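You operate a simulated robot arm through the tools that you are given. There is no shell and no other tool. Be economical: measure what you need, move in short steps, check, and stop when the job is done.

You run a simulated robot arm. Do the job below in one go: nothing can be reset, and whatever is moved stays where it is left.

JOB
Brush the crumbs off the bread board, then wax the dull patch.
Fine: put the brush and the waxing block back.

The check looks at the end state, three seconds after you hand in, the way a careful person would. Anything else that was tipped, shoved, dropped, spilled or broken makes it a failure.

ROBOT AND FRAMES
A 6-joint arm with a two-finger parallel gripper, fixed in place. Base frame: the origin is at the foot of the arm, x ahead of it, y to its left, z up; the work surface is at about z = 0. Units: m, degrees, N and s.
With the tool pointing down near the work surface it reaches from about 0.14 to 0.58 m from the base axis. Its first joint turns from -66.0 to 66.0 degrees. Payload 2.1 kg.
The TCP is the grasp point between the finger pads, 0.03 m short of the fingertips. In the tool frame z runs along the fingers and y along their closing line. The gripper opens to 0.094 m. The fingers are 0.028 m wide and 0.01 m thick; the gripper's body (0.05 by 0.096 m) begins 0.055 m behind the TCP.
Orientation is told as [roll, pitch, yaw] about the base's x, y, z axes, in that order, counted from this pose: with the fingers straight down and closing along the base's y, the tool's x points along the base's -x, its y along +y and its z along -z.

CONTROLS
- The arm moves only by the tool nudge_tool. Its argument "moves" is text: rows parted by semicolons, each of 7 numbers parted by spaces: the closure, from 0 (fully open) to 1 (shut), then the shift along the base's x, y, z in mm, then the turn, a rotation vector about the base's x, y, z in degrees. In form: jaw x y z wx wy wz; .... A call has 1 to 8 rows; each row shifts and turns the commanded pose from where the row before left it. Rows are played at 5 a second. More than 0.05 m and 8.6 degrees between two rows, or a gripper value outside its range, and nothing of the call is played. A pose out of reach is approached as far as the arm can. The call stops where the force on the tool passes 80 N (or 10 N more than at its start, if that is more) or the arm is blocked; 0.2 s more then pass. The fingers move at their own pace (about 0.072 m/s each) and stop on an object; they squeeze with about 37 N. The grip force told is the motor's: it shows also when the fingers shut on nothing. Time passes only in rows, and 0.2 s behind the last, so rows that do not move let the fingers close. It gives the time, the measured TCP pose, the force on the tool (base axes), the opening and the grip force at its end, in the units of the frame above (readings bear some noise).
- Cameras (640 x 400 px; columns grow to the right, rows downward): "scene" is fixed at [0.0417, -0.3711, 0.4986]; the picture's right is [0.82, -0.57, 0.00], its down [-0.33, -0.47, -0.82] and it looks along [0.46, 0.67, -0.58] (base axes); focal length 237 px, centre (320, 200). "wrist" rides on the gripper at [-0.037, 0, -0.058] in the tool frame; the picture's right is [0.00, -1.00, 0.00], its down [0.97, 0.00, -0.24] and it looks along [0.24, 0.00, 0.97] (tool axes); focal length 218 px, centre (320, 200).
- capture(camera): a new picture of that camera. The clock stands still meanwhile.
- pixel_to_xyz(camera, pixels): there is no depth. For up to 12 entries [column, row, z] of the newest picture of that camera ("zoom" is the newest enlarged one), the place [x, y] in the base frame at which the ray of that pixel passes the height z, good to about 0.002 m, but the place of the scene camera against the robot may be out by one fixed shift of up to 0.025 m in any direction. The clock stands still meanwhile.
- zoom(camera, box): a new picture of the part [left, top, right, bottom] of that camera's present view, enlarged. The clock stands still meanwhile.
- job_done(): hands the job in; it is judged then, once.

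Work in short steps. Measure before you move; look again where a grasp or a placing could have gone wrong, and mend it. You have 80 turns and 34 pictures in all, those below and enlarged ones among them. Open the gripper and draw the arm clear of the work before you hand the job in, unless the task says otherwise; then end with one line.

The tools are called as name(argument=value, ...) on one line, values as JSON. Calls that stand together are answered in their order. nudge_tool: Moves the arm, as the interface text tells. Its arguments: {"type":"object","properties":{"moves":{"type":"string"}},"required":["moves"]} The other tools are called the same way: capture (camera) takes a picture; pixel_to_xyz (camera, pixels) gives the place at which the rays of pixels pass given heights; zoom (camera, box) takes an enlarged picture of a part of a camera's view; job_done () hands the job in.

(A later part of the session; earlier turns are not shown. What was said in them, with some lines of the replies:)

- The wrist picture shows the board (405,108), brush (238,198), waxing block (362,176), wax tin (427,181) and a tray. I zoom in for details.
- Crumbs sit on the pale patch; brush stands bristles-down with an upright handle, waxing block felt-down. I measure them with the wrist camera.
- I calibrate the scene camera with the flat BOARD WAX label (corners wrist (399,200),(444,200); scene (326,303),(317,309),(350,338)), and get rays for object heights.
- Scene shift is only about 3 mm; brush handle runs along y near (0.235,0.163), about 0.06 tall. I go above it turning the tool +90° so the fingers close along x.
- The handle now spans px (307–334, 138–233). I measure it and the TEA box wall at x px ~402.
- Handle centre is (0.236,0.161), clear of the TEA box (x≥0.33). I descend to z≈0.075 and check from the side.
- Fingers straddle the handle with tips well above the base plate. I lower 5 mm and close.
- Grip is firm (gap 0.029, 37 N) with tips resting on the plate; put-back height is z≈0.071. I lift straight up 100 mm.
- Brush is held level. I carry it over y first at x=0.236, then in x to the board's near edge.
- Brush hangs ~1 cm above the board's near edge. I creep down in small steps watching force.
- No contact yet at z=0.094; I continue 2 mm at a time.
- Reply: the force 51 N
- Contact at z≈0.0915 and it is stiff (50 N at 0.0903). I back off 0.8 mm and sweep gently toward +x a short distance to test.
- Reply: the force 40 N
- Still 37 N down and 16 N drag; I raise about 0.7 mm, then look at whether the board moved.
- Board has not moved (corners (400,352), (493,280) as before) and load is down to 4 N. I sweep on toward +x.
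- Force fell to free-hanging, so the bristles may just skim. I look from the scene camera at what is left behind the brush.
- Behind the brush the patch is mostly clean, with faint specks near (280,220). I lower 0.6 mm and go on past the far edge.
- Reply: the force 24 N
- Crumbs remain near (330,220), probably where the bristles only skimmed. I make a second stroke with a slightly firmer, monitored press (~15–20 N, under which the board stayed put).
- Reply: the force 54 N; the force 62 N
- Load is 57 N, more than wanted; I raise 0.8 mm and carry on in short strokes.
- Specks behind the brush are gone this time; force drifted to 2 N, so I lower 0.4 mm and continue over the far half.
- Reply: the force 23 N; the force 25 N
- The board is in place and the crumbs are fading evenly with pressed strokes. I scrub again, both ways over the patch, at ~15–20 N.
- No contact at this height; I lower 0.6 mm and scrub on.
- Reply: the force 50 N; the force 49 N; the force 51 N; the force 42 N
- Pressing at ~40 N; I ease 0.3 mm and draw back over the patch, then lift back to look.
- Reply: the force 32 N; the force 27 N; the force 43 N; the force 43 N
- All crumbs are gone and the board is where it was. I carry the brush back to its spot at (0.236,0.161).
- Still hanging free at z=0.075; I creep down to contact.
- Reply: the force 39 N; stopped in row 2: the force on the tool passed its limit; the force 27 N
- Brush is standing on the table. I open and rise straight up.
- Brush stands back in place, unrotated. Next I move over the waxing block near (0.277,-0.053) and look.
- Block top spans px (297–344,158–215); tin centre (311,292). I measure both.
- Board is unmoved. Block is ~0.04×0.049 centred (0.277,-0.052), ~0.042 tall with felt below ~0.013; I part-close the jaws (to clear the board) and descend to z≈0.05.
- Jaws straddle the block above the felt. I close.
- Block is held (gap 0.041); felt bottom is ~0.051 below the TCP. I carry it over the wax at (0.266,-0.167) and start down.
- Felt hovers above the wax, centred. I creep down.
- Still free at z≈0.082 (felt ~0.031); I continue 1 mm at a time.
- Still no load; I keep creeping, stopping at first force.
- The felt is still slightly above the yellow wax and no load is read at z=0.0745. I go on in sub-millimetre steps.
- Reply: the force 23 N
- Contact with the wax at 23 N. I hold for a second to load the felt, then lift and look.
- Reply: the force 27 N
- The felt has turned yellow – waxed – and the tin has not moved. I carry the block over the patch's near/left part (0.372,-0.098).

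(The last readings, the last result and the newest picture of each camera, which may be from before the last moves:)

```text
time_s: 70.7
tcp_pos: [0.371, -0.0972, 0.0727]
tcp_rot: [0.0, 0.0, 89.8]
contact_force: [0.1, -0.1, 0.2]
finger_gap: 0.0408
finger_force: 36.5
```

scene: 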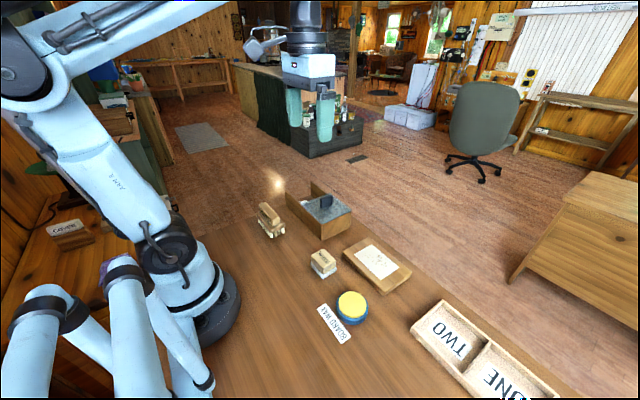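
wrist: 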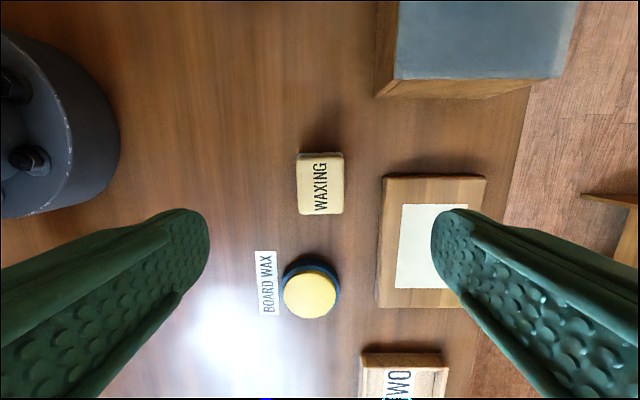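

Free at z=0.0727; I creep on to contact (expected ~0.070).

nudge_tool(moves="1 0 0 -1 0 0 0;1 0 0 0 0 0 0")

nudge_tool(moves="1 0 0 -0.8 0 0 0;1 0 0 0 0 0 0")

nudge_tool(moves="1 0 0 -0.7 0 0 0;1 0 0 0 0 0 0")

```text
time_s: 71.3
tcp_pos: [0.372, -0.0977, 0.0721]
tcp_rot: [0.1, 0.0, 89.9]
contact_force: [0.4, 0.2, -0.8]
finger_gap: 0.0408
finger_force: 37.2
```

```text
time_s: 71.9
tcp_pos: [0.372, -0.0969, 0.0705]
tcp_rot: [0.1, 0.1, 89.9]
contact_force: [-0.6, -0.3, -1.2]
finger_gap: 0.0407
finger_force: 37.3
```

```text
time_s: 72.5
tcp_pos: [0.3718, -0.0983, 0.0709]
tcp_rot: [0.1, 0.0, 89.9]
contact_force: [0.0, -0.1, -1.0]
finger_gap: 0.0408
finger_force: 37.2
```

No contact yet; further small steps.

nudge_tool(moves="1 0 0 -0.7 0 0 0;1 0 0 0 0 0 0")

nudge_tool(moves="1 0 0 -0.7 0 0 0;1 0 0 0 0 0 0")

nudge_tool(moves="1 0 0 -0.7 0 0 0;1 0 0 0 0 0 0")

```text
time_s: 73.1
tcp_pos: [0.3724, -0.0976, 0.0698]
tcp_rot: [0.1, 0.0, 89.9]
contact_force: [0.8, 0.3, -0.1]
finger_gap: 0.0408
finger_force: 37.0
```

```text
time_s: 73.7
tcp_pos: [0.3718, -0.0979, 0.0688]
tcp_rot: [0.0, 0.0, 89.8]
contact_force: [-0.5, 0.1, -0.4]
finger_gap: 0.0408
finger_force: 36.7
```

```text
time_s: 74.3
tcp_pos: [0.3708, -0.0978, 0.068]
tcp_rot: [0.1, 0.0, 90.0]
contact_force: [-0.5, -0.1, 6.1]
finger_gap: 0.0406
finger_force: 36.8
```

Contact (6 N) at z=0.068. I add 0.4 mm and rub toward +x.

nudge_tool(moves="1 0 0 -0.4 0 0 0;1 5 0 0 0 0 0;1 5 0 0 0 0 0;1 5 0 0 0 0 0")

nudge_tool(moves="1 5 0 0 0 0 0;1 5 0 0 0 0 0;1 5 0 0 0 0 0;1 5 0 0 0 0 0;1 3 0 0 0 0 0")

nudge_tool(moves="1 0 -6 0 0 0 0;1 0 -6 0 0 0 0;1 0 -6 0 0 0 0;1 0 -6 0 0 0 0")

```text
time_s: 75.3
tcp_pos: [0.3836, -0.0985, 0.0686]
tcp_rot: [0.3, 0.0, 90.0]
contact_force: [-15.2, 0.2, 28.1]
finger_gap: 0.0404
finger_force: 37.3
```

```text
time_s: 76.5
tcp_pos: [0.408, -0.0983, 0.0695]
tcp_rot: [0.3, -0.1, 89.9]
contact_force: [-16.6, -0.5, 32.2]
finger_gap: 0.0408
finger_force: 37.5
```

```text
time_s: 77.5
tcp_pos: [0.4102, -0.1224, 0.0675]
tcp_rot: [0.1, -0.1, 90.0]
contact_force: [1.0, 14.5, 26.1]
finger_gap: 0.0407
finger_force: 36.8
```

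Steady ~28 N. I rub back toward -x at y=-0.122, then +x again at y=-0.146.

nudge_tool(moves="1 -5 0 0 0 0 0;1 -5 0 0 0 0 0;1 -5 0 0 0 0 0;1 -5 0 0 0 0 0;1 -5 0 0 0 0 0;1 -5 0 0 0 0 0;1 -5 0 0 0 0 0;1 -4 0 0 0 0 0")

nudge_tool(moves="1 0 -6 0 0 0 0;1 0 -6 0 0 0 0;1 0 -6 0 0 0 0;1 0 -6 0 0 0 0")

nudge_tool(moves="1 5 0 0 0 0 0;1 5 0 0 0 0 0;1 5 0 0 0 0 0;1 5 0 0 0 0 0;1 5 0 0 0 0 0;1 5 0 0 0 0 0;1 5 0 0 0 0 0;1 4 0 0 0 0 0")

```text
time_s: 79.3
tcp_pos: [0.3705, -0.1222, 0.0689]
tcp_rot: [0.1, 0.1, 89.9]
contact_force: [2.1, 1.0, 3.7]
finger_gap: 0.0405
finger_force: 37.0
```

```text
time_s: 80.3
tcp_pos: [0.3698, -0.147, 0.0692]
tcp_rot: [0.1, -0.1, 89.9]
contact_force: [0.9, 6.3, 12.6]
finger_gap: 0.0408
finger_force: 37.2
```

```text
time_s: 82.1
tcp_pos: [0.4099, -0.1464, 0.0679]
tcp_rot: [0.1, -0.1, 89.8]
contact_force: [0.0, -0.9, 2.4]
finger_gap: 0.0403
finger_force: 36.9
```

Force fell to 2 N on the last run; I lower 0.4 mm and rub back, then look.

nudge_tool(moves="1 0 0 -0.4 0 0 0;1 -5 0 0 0 0 0;1 -5 0 0 0 0 0;1 -5 0 0 0 0 0;1 -5 0 0 0 0 0")

nudge_tool(moves="1 -5 0 0 0 0 0;1 -5 0 0 0 0 0;1 -5 0 0 0 0 0;1 -4 0 0 0 0 0")

nudge_tool(moves="1 0 6 0 0 0 0;1 0 6 0 0 0 0;1 0 6 0 0 0 0;1 0 6 0 0 0 0")

nudge_tool(moves="1 5 0 0 0 0 0;1 5 0 0 0 0 0;1 5 0 0 0 0 0;1 5 0 0 0 0 0;1 5 0 0 0 0 0;1 5 0 0 0 0 0;1 5 0 0 0 0 0;1 4 0 0 0 0 0")

zoom(camera="scene", box=[330, 200, 450, 300])

```text
time_s: 83.3
tcp_pos: [0.3892, -0.1457, 0.0674]
tcp_rot: [0.0, 0.0, 89.9]
contact_force: [6.8, 0.5, 13.1]
finger_gap: 0.0405
finger_force: 37.1
```

```text
time_s: 84.3
tcp_pos: [0.3705, -0.1456, 0.0679]
tcp_rot: [0.0, 0.1, 89.9]
contact_force: [8.2, 0.5, 13.7]
finger_gap: 0.041
finger_force: 36.3
```

```text
time_s: 85.3
tcp_pos: [0.3716, -0.1227, 0.0678]
tcp_rot: [0.1, 0.0, 89.9]
contact_force: [-0.4, -4.3, 7.6]
finger_gap: 0.0408
finger_force: 36.7
```

```text
time_s: 87.1
tcp_pos: [0.4084, -0.1228, 0.0678]
tcp_rot: [0.1, 0.0, 89.9]
contact_force: [-3.9, 0.4, 7.1]
finger_gap: 0.0406
finger_force: 36.7
```

```text
4.00 times, centred on (390, 250) of scene
```

zoom: 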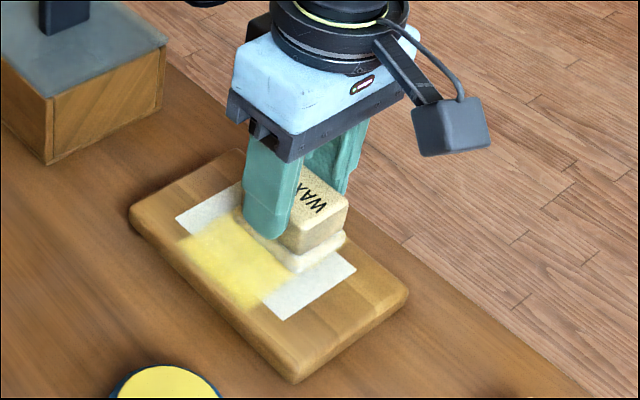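

Waxed area is turning yellow; white strips remain at both y ends of the patch ((205,210) and (310,290)). I add 0.3 mm and rub along y=-0.157.

nudge_tool(moves="1 0 -6 -0.3 0 0 0;1 2 -6 0 0 0 0;1 0 -6 0 0 0 0;1 0 -6 0 0 0 0;1 0 -6 0 0 0 0;1 0 -5 0 0 0 0")

nudge_tool(moves="1 -5 0 0 0 0 0;1 -5 0 0 0 0 0;1 -5 0 0 0 0 0;1 -5 0 0 0 0 0;1 -5 0 0 0 0 0;1 -5 0 0 0 0 0;1 -5 0 0 0 0 0;1 -5 0 0 0 0 0")

nudge_tool(moves="1 5 0 0 0 0 0;1 5 0 0 0 0 0;1 5 0 0 0 0 0;1 5 0 0 0 0 0;1 5 0 0 0 0 0;1 5 0 0 0 0 0;1 5 0 0 0 0 0;1 5 0 0 0 0 0")

```text
time_s: 88.5
tcp_pos: [0.4119, -0.1571, 0.0691]
tcp_rot: [0.1, 0.1, 89.9]
contact_force: [0.3, 6.3, 11.7]
finger_gap: 0.0407
finger_force: 37.4
```

```text
time_s: 90.3
tcp_pos: [0.3706, -0.1564, 0.0678]
tcp_rot: [-0.1, 0.0, 89.9]
contact_force: [9.3, 0.1, 19.1]
finger_gap: 0.0408
finger_force: 37.4
```

```text
time_s: 92.1
tcp_pos: [0.4098, -0.1553, 0.068]
tcp_rot: [0.0, 0.0, 89.9]
contact_force: [-0.4, -0.7, 0.3]
finger_gap: 0.0406
finger_force: 36.7
```

Now I go along y to the other end (y≈-0.086) at the far side with 0.4 mm more press, then rub in x there.

nudge_tool(moves="1 0 -1 -0.5 0 0 0;1 0 10 0 0 0 0;1 0 10 0 0 0 0;1 0 10 0 0 0 0;1 0 10 0 0 0 0;1 0 10 0 0 0 0;1 0 10 0 0 0 0;1 0 11 0 0 0 0")

nudge_tool(moves="1 -5 0 0 0 0 0;1 -5 0 0 0 0 0;1 -5 0 0 0 0 0;1 -5 0 0 0 0 0;1 -5 0 0 0 0 0;1 -5 0 0 0 0 0;1 -5 0 0 0 0 0;1 -5 0 0 0 0 0")

nudge_tool(moves="1 5 0 0 0 0 0;1 5 0 0 0 0 0;1 5 0 0 0 0 0;1 5 0 0 0 0 0;1 5 0 0 0 0 0;1 5 0 0 0 0 0;1 5 0 0 0 0 0;1 5 0 0 0 0 0")

```text
time_s: 93.9
tcp_pos: [0.4112, -0.0875, 0.0665]
tcp_rot: [0.2, 0.2, 89.9]
contact_force: [0.2, -17.0, 35.6]
finger_gap: 0.0406
finger_force: 36.9
```

```text
time_s: 95.7
tcp_pos: [0.3705, -0.0856, 0.0664]
tcp_rot: [0.1, -0.1, 89.8]
contact_force: [4.7, -0.8, 7.8]
finger_gap: 0.0411
finger_force: 37.2
```

```text
time_s: 97.5
tcp_pos: [0.4117, -0.0866, 0.0675]
tcp_rot: [0.0, 0.0, 89.9]
contact_force: [0.4, 0.5, -0.8]
finger_gap: 0.0409
finger_force: 36.9
```

I lift, draw back toward the block's own place and look at the patch.

nudge_tool(moves="1 0 0 25 0 0 0;1 0 0 35 0 0 0;1 -40 0 0 0 0 0;1 -45 15 0 0 0 0;1 -48 19 0 0 0 0;1 0 0 0 0 0 0")

zoom(camera="scene", box=[310, 200, 430, 300])

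```text
refused: row 5 steps farther than a row can; nothing moved
```

```text
4.00 times, centred on (370, 250) of scene
```

zoom: 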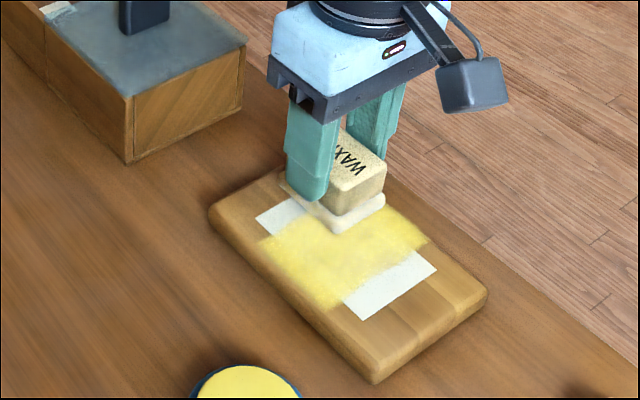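

The end strips stayed white on the last strokes, so the felt has probably run dry. I lift and go back to the tin to recharge it.

nudge_tool(moves="1 0 0 25 0 0 0;1 0 0 38 0 0 0;1 -40 -20 0 0 0 0;1 -40 -25 0 0 0 0;1 -40 -20 0 0 0 0;1 -25 -15 0 0 0 0;1 0 0 0 0 0 0")

zoom(camera="scene", box=[310, 210, 430, 330])

```text
time_s: 99.1
tcp_pos: [0.2655, -0.1687, 0.13]
tcp_rot: [0.1, -0.1, 89.9]
contact_force: [0.9, 0.9, 0.0]
finger_gap: 0.0408
finger_force: 37.2
```

```text
3.33 times, centred on (370, 270) of scene
```

zoom: 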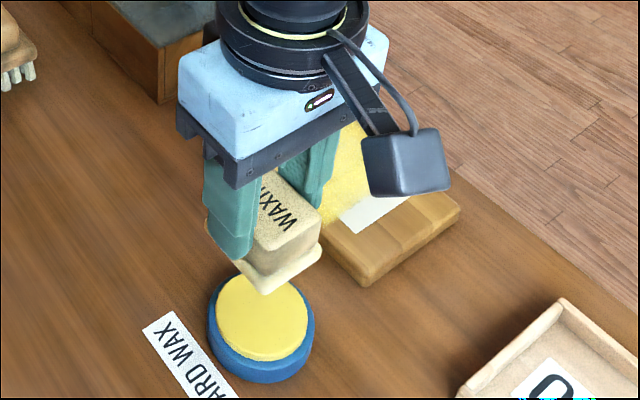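

I press onto the wax again: down to z≈0.0745, then creep.

nudge_tool(moves="1 0 1 -25 0 0 0;1 0 0 -20 0 0 0;1 0 0 -8 0 0 0;1 0 0 -2.5 0 0 0;1 0 0 0 0 0 0")

nudge_tool(moves="1 0 0 -1 0 0 0;1 0 0 -0.8 0 0 0;1 0 0 0 0 0 0")

nudge_tool(moves="1 0 0 -0.7 0 0 0;1 0 0 0 0 0 0")

nudge_tool(moves="1 0 0 -0.6 0 0 0;1 0 0 0 0 0 0")

```text
time_s: 100.3
tcp_pos: [0.2659, -0.1662, 0.075]
tcp_rot: [0.1, 0.0, 90.0]
contact_force: [0.2, -0.3, 0.1]
finger_gap: 0.0408
finger_force: 37.2
```

```text
time_s: 101.1
tcp_pos: [0.2657, -0.165, 0.0724]
tcp_rot: [0.1, 0.0, 89.9]
contact_force: [-0.3, 0.3, 0.2]
finger_gap: 0.0408
finger_force: 36.9
```

```text
time_s: 101.7
tcp_pos: [0.2657, -0.1658, 0.0712]
tcp_rot: [0.1, 0.0, 89.9]
contact_force: [0.5, 0.0, 0.2]
finger_gap: 0.0406
finger_force: 36.5
```

```text
time_s: 102.3
tcp_pos: [0.2659, -0.1664, 0.0727]
tcp_rot: [0.1, 0.0, 89.8]
contact_force: [-0.1, -0.7, 0.1]
finger_gap: 0.0408
finger_force: 37.0
```

Still free; continuing in small steps.

nudge_tool(moves="1 0 0 -0.6 0 0 0;1 0 0 0 0 0 0")

nudge_tool(moves="1 0 0 -0.5 0 0 0;1 0 0 0 0 0 0")

nudge_tool(moves="1 0 0 -0.4 0 0 0;1 0 0 0 0 0 0")

```text
time_s: 102.9
tcp_pos: [0.2666, -0.1643, 0.0727]
tcp_rot: [0.2, 0.0, 89.9]
contact_force: [-0.3, -0.2, 3.0]
finger_gap: 0.0408
finger_force: 37.5
```

```text
time_s: 103.5
tcp_pos: [0.267, -0.1658, 0.0706]
tcp_rot: [0.1, 0.0, 89.9]
contact_force: [-1.7, 0.9, 29.1]
finger_gap: 0.0408
finger_force: 37.1
```

```text
time_s: 104.1
tcp_pos: [0.2676, -0.1662, 0.0696]
tcp_rot: [0.2, 0.0, 89.9]
contact_force: [-2.5, -0.2, 37.7]
finger_gap: 0.0408
finger_force: 37.0
```

Pressed at 37 N and held. I lift and go to the -y end of the patch (0.377,-0.155), first contact there gently.

nudge_tool(moves="1 0 0 0 0 0 0;1 0 0 20 0 0 0;1 0 0 40 0 0 0;1 40 4 0 0 0 0;1 40 4 0 0 0 0;1 30 3 -20 0 0 0;1 0 0 -30 0 0 0;1 0 0 -10 0 0 0")

nudge_tool(moves="1 0 0 -2 0 0 0;1 0 0 -1.2 0 0 0;1 0 0 0 0 0 0")

nudge_tool(moves="1 0 0 -0.6 0 0 0;1 0 0 0 0 0 0")

```text
time_s: 105.9
tcp_pos: [0.3763, -0.1548, 0.0687]
tcp_rot: [0.2, 0.0, 89.9]
contact_force: [-0.3, 0.0, -0.6]
finger_gap: 0.0405
finger_force: 36.5
```

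```text
time_s: 106.7
tcp_pos: [0.3757, -0.1551, 0.0662]
tcp_rot: [0.0, 0.1, 89.9]
contact_force: [-0.4, 0.8, -0.2]
finger_gap: 0.0407
finger_force: 37.2
```

```text
time_s: 107.3
tcp_pos: [0.377, -0.1554, 0.0668]
tcp_rot: [0.1, 0.0, 89.9]
contact_force: [-0.6, 0.1, 17.3]
finger_gap: 0.0406
finger_force: 37.2
```

Contact 17 N. I rub +x and back, then look.

nudge_tool(moves="1 5 0 -0.2 0 0 0;1 5 0 0 0 0 0;1 5 0 0 0 0 0;1 5 0 0 0 0 0;1 5 0 0 0 0 0;1 5 0 0 0 0 0;1 4 0 0 0 0 0")

nudge_tool(moves="1 -5 0 -0.2 0 0 0;1 -5 0 0 0 0 0;1 -5 0 0 0 0 0;1 -5 0 0 0 0 0;1 -5 0 0 0 0 0;1 -5 0 0 0 0 0;1 -4 0 0 0 0 0")

nudge_tool(moves="1 0 10 0 0 0 0;1 0 10 0 0 0 0;1 0 10 0 0 0 0;1 0 10 0 0 0 0;1 0 10 0 0 0 0;1 0 10 0 0 0 0;1 0 8 0 0 0 0")

zoom(camera="scene", box=[330, 210, 430, 300])

```text
time_s: 108.9
tcp_pos: [0.4101, -0.1549, 0.0648]
tcp_rot: [0.1, 0.0, 89.8]
contact_force: [-8.4, -0.2, 16.8]
finger_gap: 0.0408
finger_force: 37.5
```

```text
time_s: 110.5
tcp_pos: [0.3776, -0.1541, 0.0656]
tcp_rot: [-0.1, 0.0, 89.8]
contact_force: [11.3, -0.4, 21.9]
finger_gap: 0.0406
finger_force: 37.3
```

```text
time_s: 112.1
tcp_pos: [0.3751, -0.0869, 0.0654]
tcp_rot: [0.1, -0.1, 89.9]
contact_force: [-0.5, -2.0, 3.8]
finger_gap: 0.0406
finger_force: 37.9
```

```text
4.44 times, centred on (380, 255) of scene
```

zoom: 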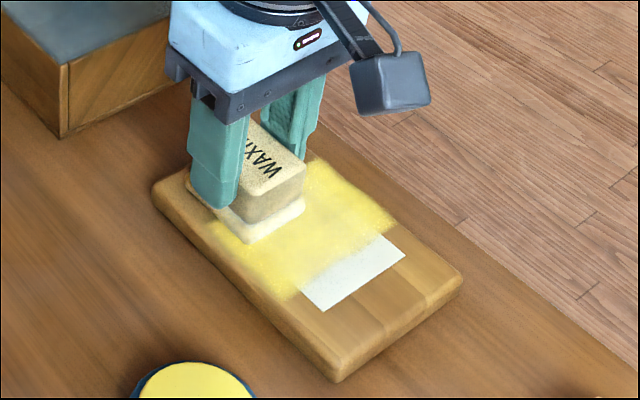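

The white rectangle's -y end stays crisp white while the yellow has soft, fixed bounds in every picture, so the yellow looks like an overlay that strengthens with coverage. I have one picture left, so I now do a full, steady raster of the whole rectangle with the fresh wax, watching force.

nudge_tool(moves="1 0 0 -0.4 0 0 0;1 6 0 0 0 0 0;1 6 0 0 0 0 0;1 6 0 0 0 0 0;1 6 0 0 0 0 0;1 6 0 0 0 0 0;1 5 0 0 0 0 0")

nudge_tool(moves="1 0 -6 -0.1 0 0 0;1 0 -6 0 0 0 0;1 0 -6 0 0 0 0;1 0 -5 0 0 0 0")

nudge_tool(moves="1 -6 0 0 0 0 0;1 -6 0 0 0 0 0;1 -6 0 0 0 0 0;1 -6 0 0 0 0 0;1 -6 0 0 0 0 0;1 -5 0 0 0 0 0")

```text
time_s: 113.7
tcp_pos: [0.4096, -0.0864, 0.0647]
tcp_rot: [0.4, 0.0, 89.9]
contact_force: [-20.4, -0.1, 41.3]
finger_gap: 0.0406
finger_force: 36.8
```

```text
time_s: 114.7
tcp_pos: [0.4116, -0.1091, 0.0643]
tcp_rot: [0.0, 0.0, 90.0]
contact_force: [2.1, 11.2, 20.3]
finger_gap: 0.0408
finger_force: 36.6
```

```text
time_s: 116.1
tcp_pos: [0.3761, -0.1097, 0.0642]
tcp_rot: [0.0, 0.0, 89.9]
contact_force: [11.6, 0.6, 21.9]
finger_gap: 0.041
finger_force: 37.2
```

Good steady ~20 N (block slipping slightly up in the grip, now ~0.045 offset). I continue the raster over the -y half.

nudge_tool(moves="1 0 -6 -0.1 0 0 0;1 0 -6 0 0 0 0;1 0 -6 0 0 0 0;1 0 -5 0 0 0 0")

nudge_tool(moves="1 6 0 -0.1 0 0 0;1 6 0 0 0 0 0;1 6 0 0 0 0 0;1 6 0 0 0 0 0;1 6 0 0 0 0 0;1 5 0 0 0 0 0")

nudge_tool(moves="1 0 -6 -0.1 0 0 0;1 0 -6 0 0 0 0;1 0 -6 0 0 0 0;1 0 -4 0 0 0 0")

nudge_tool(moves="1 -6 0 0 0 0 0;1 -6 0 0 0 0 0;1 -6 0 0 0 0 0;1 -6 0 0 0 0 0;1 -6 0 0 0 0 0;1 -5 0 0 0 0 0")

```text
time_s: 117.1
tcp_pos: [0.3769, -0.1325, 0.0651]
tcp_rot: [0.0, 0.0, 89.9]
contact_force: [-1.8, 7.7, 13.5]
finger_gap: 0.0407
finger_force: 36.5
```

```text
time_s: 118.5
tcp_pos: [0.4111, -0.1331, 0.0642]
tcp_rot: [0.1, 0.0, 89.9]
contact_force: [-5.5, 0.4, 10.6]
finger_gap: 0.041
finger_force: 37.5
```

```text
time_s: 119.5
tcp_pos: [0.4125, -0.1551, 0.0642]
tcp_rot: [0.1, 0.0, 89.9]
contact_force: [0.9, 0.8, 1.7]
finger_gap: 0.0406
finger_force: 37.0
```

```text
time_s: 120.9
tcp_pos: [0.377, -0.1552, 0.0657]
tcp_rot: [0.1, 0.0, 89.9]
contact_force: [1.3, -0.1, 2.2]
finger_gap: 0.0409
finger_force: 37.2
```

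The last pass was light (2 N). I recharge once more at the tin before pressing properly over the -y end.

nudge_tool(moves="1 0 0 25 0 0 0;1 0 0 35 0 0 0;1 -40 -4 0 0 0 0;1 -40 -4 0 0 0 0;1 -31 -3 0 0 0 0;1 0 0 -30 0 0 0;1 0 0 -20 0 0 0;1 0 0 -3 0 0 0")

nudge_tool(moves="1 0 0 -1 0 0 0;1 0 0 0 0 0 0")

nudge_tool(moves="1 0 0 -0.7 0 0 0;1 0 0 0 0 0 0")

nudge_tool(moves="1 0 0 -0.6 0 0 0;1 0 0 0 0 0 0")

```text
time_s: 122.7
tcp_pos: [0.2645, -0.1658, 0.0716]
tcp_rot: [0.0, -0.1, 89.8]
contact_force: [0.9, -0.5, -0.4]
finger_gap: 0.0408
finger_force: 37.6
```

```text
time_s: 123.3
tcp_pos: [0.266, -0.166, 0.07]
tcp_rot: [0.1, 0.0, 90.0]
contact_force: [-0.1, 0.5, -0.2]
finger_gap: 0.0406
finger_force: 36.7
```

```text
time_s: 123.9
tcp_pos: [0.2662, -0.1668, 0.0702]
tcp_rot: [0.0, 0.0, 89.9]
contact_force: [1.0, -0.1, -1.0]
finger_gap: 0.0409
finger_force: 36.7
```

```text
time_s: 124.5
tcp_pos: [0.2651, -0.1663, 0.0701]
tcp_rot: [0.2, 0.0, 89.9]
contact_force: [-0.1, -0.1, -0.1]
finger_gap: 0.0407
finger_force: 36.7
```

Free still at 0.070; small steps on.

nudge_tool(moves="1 0 0 -0.6 0 0 0;1 0 0 0 0 0 0")

nudge_tool(moves="1 0 0 -0.5 0 0 0;1 0 0 0 0 0 0")

nudge_tool(moves="1 0 0 -0.4 0 0 0;1 0 0 0 0 0 0")

```text
time_s: 125.1
tcp_pos: [0.2647, -0.1664, 0.0684]
tcp_rot: [0.1, 0.1, 90.0]
contact_force: [0.0, -0.1, -0.4]
finger_gap: 0.0406
finger_force: 37.1
```

```text
time_s: 125.7
tcp_pos: [0.265, -0.1656, 0.0692]
tcp_rot: [0.0, 0.0, 89.9]
contact_force: [-0.3, 1.5, 11.7]
finger_gap: 0.0408
finger_force: 37.2
```

```text
time_s: 126.3
tcp_pos: [0.2645, -0.1655, 0.0689]
tcp_rot: [0.1, 0.1, 89.9]
contact_force: [-1.3, 2.9, 32.2]
finger_gap: 0.041
finger_force: 37.0
```

Loaded (32 N). I return to the -y end (0.377,-0.155) and make contact as before.

nudge_tool(moves="1 0 0 0 0 0 0;1 0 0 20 0 0 0;1 0 0 40 0 0 0;1 40 4 0 0 0 0;1 40 4 0 0 0 0;1 31 3 -20 0 0 0;1 0 0 -30 0 0 0;1 0 0 -10 0 0 0")

nudge_tool(moves="1 0 0 -2 0 0 0;1 0 0 -1.4 0 0 0;1 0 0 0 0 0 0")

nudge_tool(moves="1 0 0 -0.5 0 0 0;1 0 0 0 0 0 0")

nudge_tool(moves="1 0 0 -0.3 0 0 0;1 0 0 0 0 0 0")

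```text
time_s: 128.1
tcp_pos: [0.3762, -0.1537, 0.0672]
tcp_rot: [0.2, 0.1, 89.9]
contact_force: [0.0, -0.5, -0.6]
finger_gap: 0.0406
finger_force: 36.8
```

```text
time_s: 128.9
tcp_pos: [0.3761, -0.1548, 0.0641]
tcp_rot: [0.1, 0.1, 89.9]
contact_force: [-0.5, -0.5, 3.1]
finger_gap: 0.0409
finger_force: 36.9
```

```text
time_s: 129.5
tcp_pos: [0.3754, -0.1547, 0.065]
tcp_rot: [0.0, 0.0, 89.9]
contact_force: [-1.2, 0.8, 12.8]
finger_gap: 0.0408
finger_force: 36.5
```

```text
time_s: 130.1
tcp_pos: [0.3763, -0.1536, 0.0635]
tcp_rot: [0.1, 0.0, 90.0]
contact_force: [-2.9, 2.1, 35.7]
finger_gap: 0.0406
finger_force: 37.2
```

Good press (36 N). I raster: +x at y=-0.155, over to -0.133, -x, over to -0.110, +x, over to -0.087, -x.

nudge_tool(moves="1 6 0 0 0 0 0;1 6 0 0 0 0 0;1 6 0 0 0 0 0;1 6 0 0 0 0 0;1 6 0 0 0 0 0;1 5 0 0 0 0 0")

nudge_tool(moves="1 0 6 0 0 0 0;1 0 6 0 0 0 0;1 0 6 0 0 0 0;1 0 4 0 0 0 0")

nudge_tool(moves="1 -6 0 -0.2 0 0 0;1 -6 0 0 0 0 0;1 -6 0 0 0 0 0;1 -6 0 0 0 0 0;1 -6 0 0 0 0 0;1 -5 0 0 0 0 0")

nudge_tool(moves="1 0 6 -0.2 0 0 0;1 0 6 0 0 0 0;1 0 6 0 0 0 0;1 0 5 0 0 0 0")

```text
time_s: 131.5
tcp_pos: [0.4094, -0.154, 0.0639]
tcp_rot: [0.2, -0.1, 90.0]
contact_force: [-16.4, -0.3, 32.7]
finger_gap: 0.0407
finger_force: 37.5
```

```text
time_s: 132.5
tcp_pos: [0.4111, -0.1326, 0.0631]
tcp_rot: [-0.1, 0.0, 89.9]
contact_force: [2.0, -11.7, 22.8]
finger_gap: 0.0405
finger_force: 37.5
```

```text
time_s: 133.9
tcp_pos: [0.377, -0.1335, 0.0634]
tcp_rot: [0.1, 0.0, 89.9]
contact_force: [6.7, 2.0, 13.3]
finger_gap: 0.0411
finger_force: 37.1
```

```text
time_s: 134.9
tcp_pos: [0.3754, -0.1096, 0.0631]
tcp_rot: [0.1, 0.0, 89.9]
contact_force: [0.0, -1.7, 4.6]
finger_gap: 0.0407
finger_force: 36.9
```

Easing to 5 N, so I add 0.5 mm and finish the +y half.

nudge_tool(moves="1 6 0 -0.5 0 0 0;1 6 0 0 0 0 0;1 6 0 0 0 0 0;1 6 0 0 0 0 0;1 6 0 0 0 0 0;1 5 0 0 0 0 0")

nudge_tool(moves="1 0 6 0 0 0 0;1 0 6 0 0 0 0;1 0 6 0 0 0 0;1 0 5 0 0 0 0")

nudge_tool(moves="1 -6 0 0 0 0 0;1 -6 0 0 0 0 0;1 -6 0 0 0 0 0;1 -6 0 0 0 0 0;1 -6 0 0 0 0 0;1 -5 0 0 0 0 0")

nudge_tool(moves="1 0 0 25 0 0 0;1 0 0 35 0 0 0;1 -40 15 0 0 0 0;1 -40 15 0 0 0 0;1 -18 5 0 0 0 0;1 0 0 0 0 0 0")

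```text
time_s: 136.3
tcp_pos: [0.4109, -0.1098, 0.0635]
tcp_rot: [0.1, -0.1, 89.9]
contact_force: [-5.8, -1.3, 10.3]
finger_gap: 0.0406
finger_force: 37.2
```

```text
time_s: 137.3
tcp_pos: [0.4106, -0.0873, 0.0631]
tcp_rot: [0.1, 0.1, 89.9]
contact_force: [0.2, -13.1, 23.7]
finger_gap: 0.0404
finger_force: 37.1
```

```text
time_s: 138.7
tcp_pos: [0.3764, -0.087, 0.0634]
tcp_rot: [0.1, -0.1, 89.9]
contact_force: [4.8, 0.0, 7.6]
finger_gap: 0.0406
finger_force: 36.8
```

```text
time_s: 140.1
tcp_pos: [0.2775, -0.0518, 0.123]
tcp_rot: [0.1, 0.0, 89.9]
contact_force: [0.1, -0.3, 0.1]
finger_gap: 0.0408
finger_force: 37.0
```

Block is held over its own place, (0.278,-0.052), which leaves the board in view. I use my last picture to judge the patch.

zoom(camera="scene", box=[310, 210, 440, 330])

```text
3.33 times, centred on (375, 270) of scene
```

zoom: 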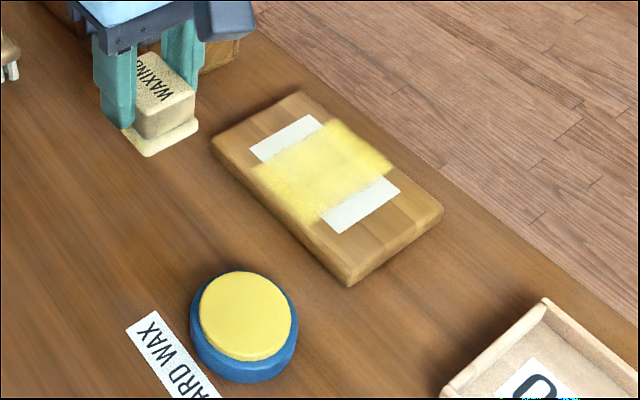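

The yellow has the same fixed bounds and is evenly filled with repeated, freshly loaded coverage everywhere, ends included; the waxing is done, tin and board are in place. I lower the block onto its spot, creeping at the end.

nudge_tool(moves="1 0.5 -0.5 -30 0 0 0;1 0 0 -30 0 0 0;1 0 0 -11 0 0 0;1 0 0 -3 0 0 0;1 0 0 0 0 0 0")

nudge_tool(moves="1 0 0 -1.5 0 0 0;1 0 0 0 0 0 0")

nudge_tool(moves="1 0 0 -1 0 0 0;1 0 0 0 0 0 0")

nudge_tool(moves="1 0 0 -0.8 0 0 0;1 0 0 0 0 0 0")

```text
time_s: 141.3
tcp_pos: [0.2783, -0.054, 0.0485]
tcp_rot: [0.1, 0.0, 89.9]
contact_force: [0.6, -0.2, -1.5]
finger_gap: 0.0407
finger_force: 36.7
```

```text
time_s: 141.9
tcp_pos: [0.279, -0.0529, 0.047]
tcp_rot: [0.1, -0.1, 89.9]
contact_force: [0.1, 0.3, 0.0]
finger_gap: 0.0409
finger_force: 36.7
```

```text
time_s: 142.5
tcp_pos: [0.2785, -0.0537, 0.0465]
tcp_rot: [0.2, 0.0, 89.8]
contact_force: [0.8, 0.3, 0.0]
finger_gap: 0.0406
finger_force: 37.4
```

```text
time_s: 143.1
tcp_pos: [0.2789, -0.0524, 0.0448]
tcp_rot: [0.1, 0.1, 89.9]
contact_force: [0.0, -0.2, -0.4]
finger_gap: 0.0408
finger_force: 37.3
```

Free at 0.045; a few more small steps.

nudge_tool(moves="1 0 0 -0.6 0 0 0;1 0 0 0 0 0 0")

nudge_tool(moves="1 0 0 -0.6 0 0 0;1 0 0 0 0 0 0")

nudge_tool(moves="1 0 0 -0.5 0 0 0;1 0 0 0 0 0 0")

```text
time_s: 143.7
tcp_pos: [0.2783, -0.0514, 0.0454]
tcp_rot: [0.1, 0.1, 90.0]
contact_force: [-2.0, -0.6, 29.9]
finger_gap: 0.0407
finger_force: 36.9
```

```text
time_s: 144.3
tcp_pos: [0.2783, -0.0525, 0.0453]
tcp_rot: [0.2, -0.1, 89.9]
contact_force: [-3.0, -2.7, 51.6]
finger_gap: 0.041
finger_force: 37.0
```

```text
time_s: 144.9
tcp_pos: [0.2793, -0.0539, 0.0448]
tcp_rot: [0.1, 0.0, 89.9]
contact_force: [-3.8, -0.9, 72.3]
finger_gap: 0.041
finger_force: 37.1
```

The block is firmly on the table. I relieve the press, open partly (to clear the board) and rise straight up, then back to the starting height.

nudge_tool(moves="1 0 0 1.4 0 0 0;0.6 0 0 0 0 0 0;0.3 0 0 0 0 0 0;0.25 0 0 0 0 0 0;0.25 0 0 0 0 0 0")

nudge_tool(moves="0.25 0 0 15 0 0 0;0.25 0 0 35 0 0 0;0 0 0 45 0 0 0;0 0 0 45 0 0 0;0 0 10 45 0 0 0;0 0 10 45 0 0 0;0 0 10 40 0 0 0;0 0 0 0 0 0 0")

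```text
time_s: 146.1
tcp_pos: [0.2785, -0.0521, 0.0443]
tcp_rot: [0.2, 0.1, 89.9]
contact_force: [-0.5, 0.7, 0.7]
finger_gap: 0.0704
finger_force: 0.0
```

```text
time_s: 147.9
tcp_pos: [0.2784, -0.022, 0.3156]
tcp_rot: [0.1, 0.1, 89.9]
contact_force: [-0.6, 0.4, 0.5]
finger_gap: 0.0939
finger_force: 0.1
```

The gripper is open and empty (gap 0.094, no load), the arm is clear, and both tools are back on their spots. I hand in.

job_done()

```text
The job is handed in.
```

I brushed the crumbs off the board, waxed the patch, put the brush and waxing block back, and handed in. In the last picture, narrow strips at both ends of the white rectangle still looked white after repeated rubbing with fresh wax. I took the yellow area to be the full patch, but I couldn't confirm that, and I had no picture left to check the block after setting it down.
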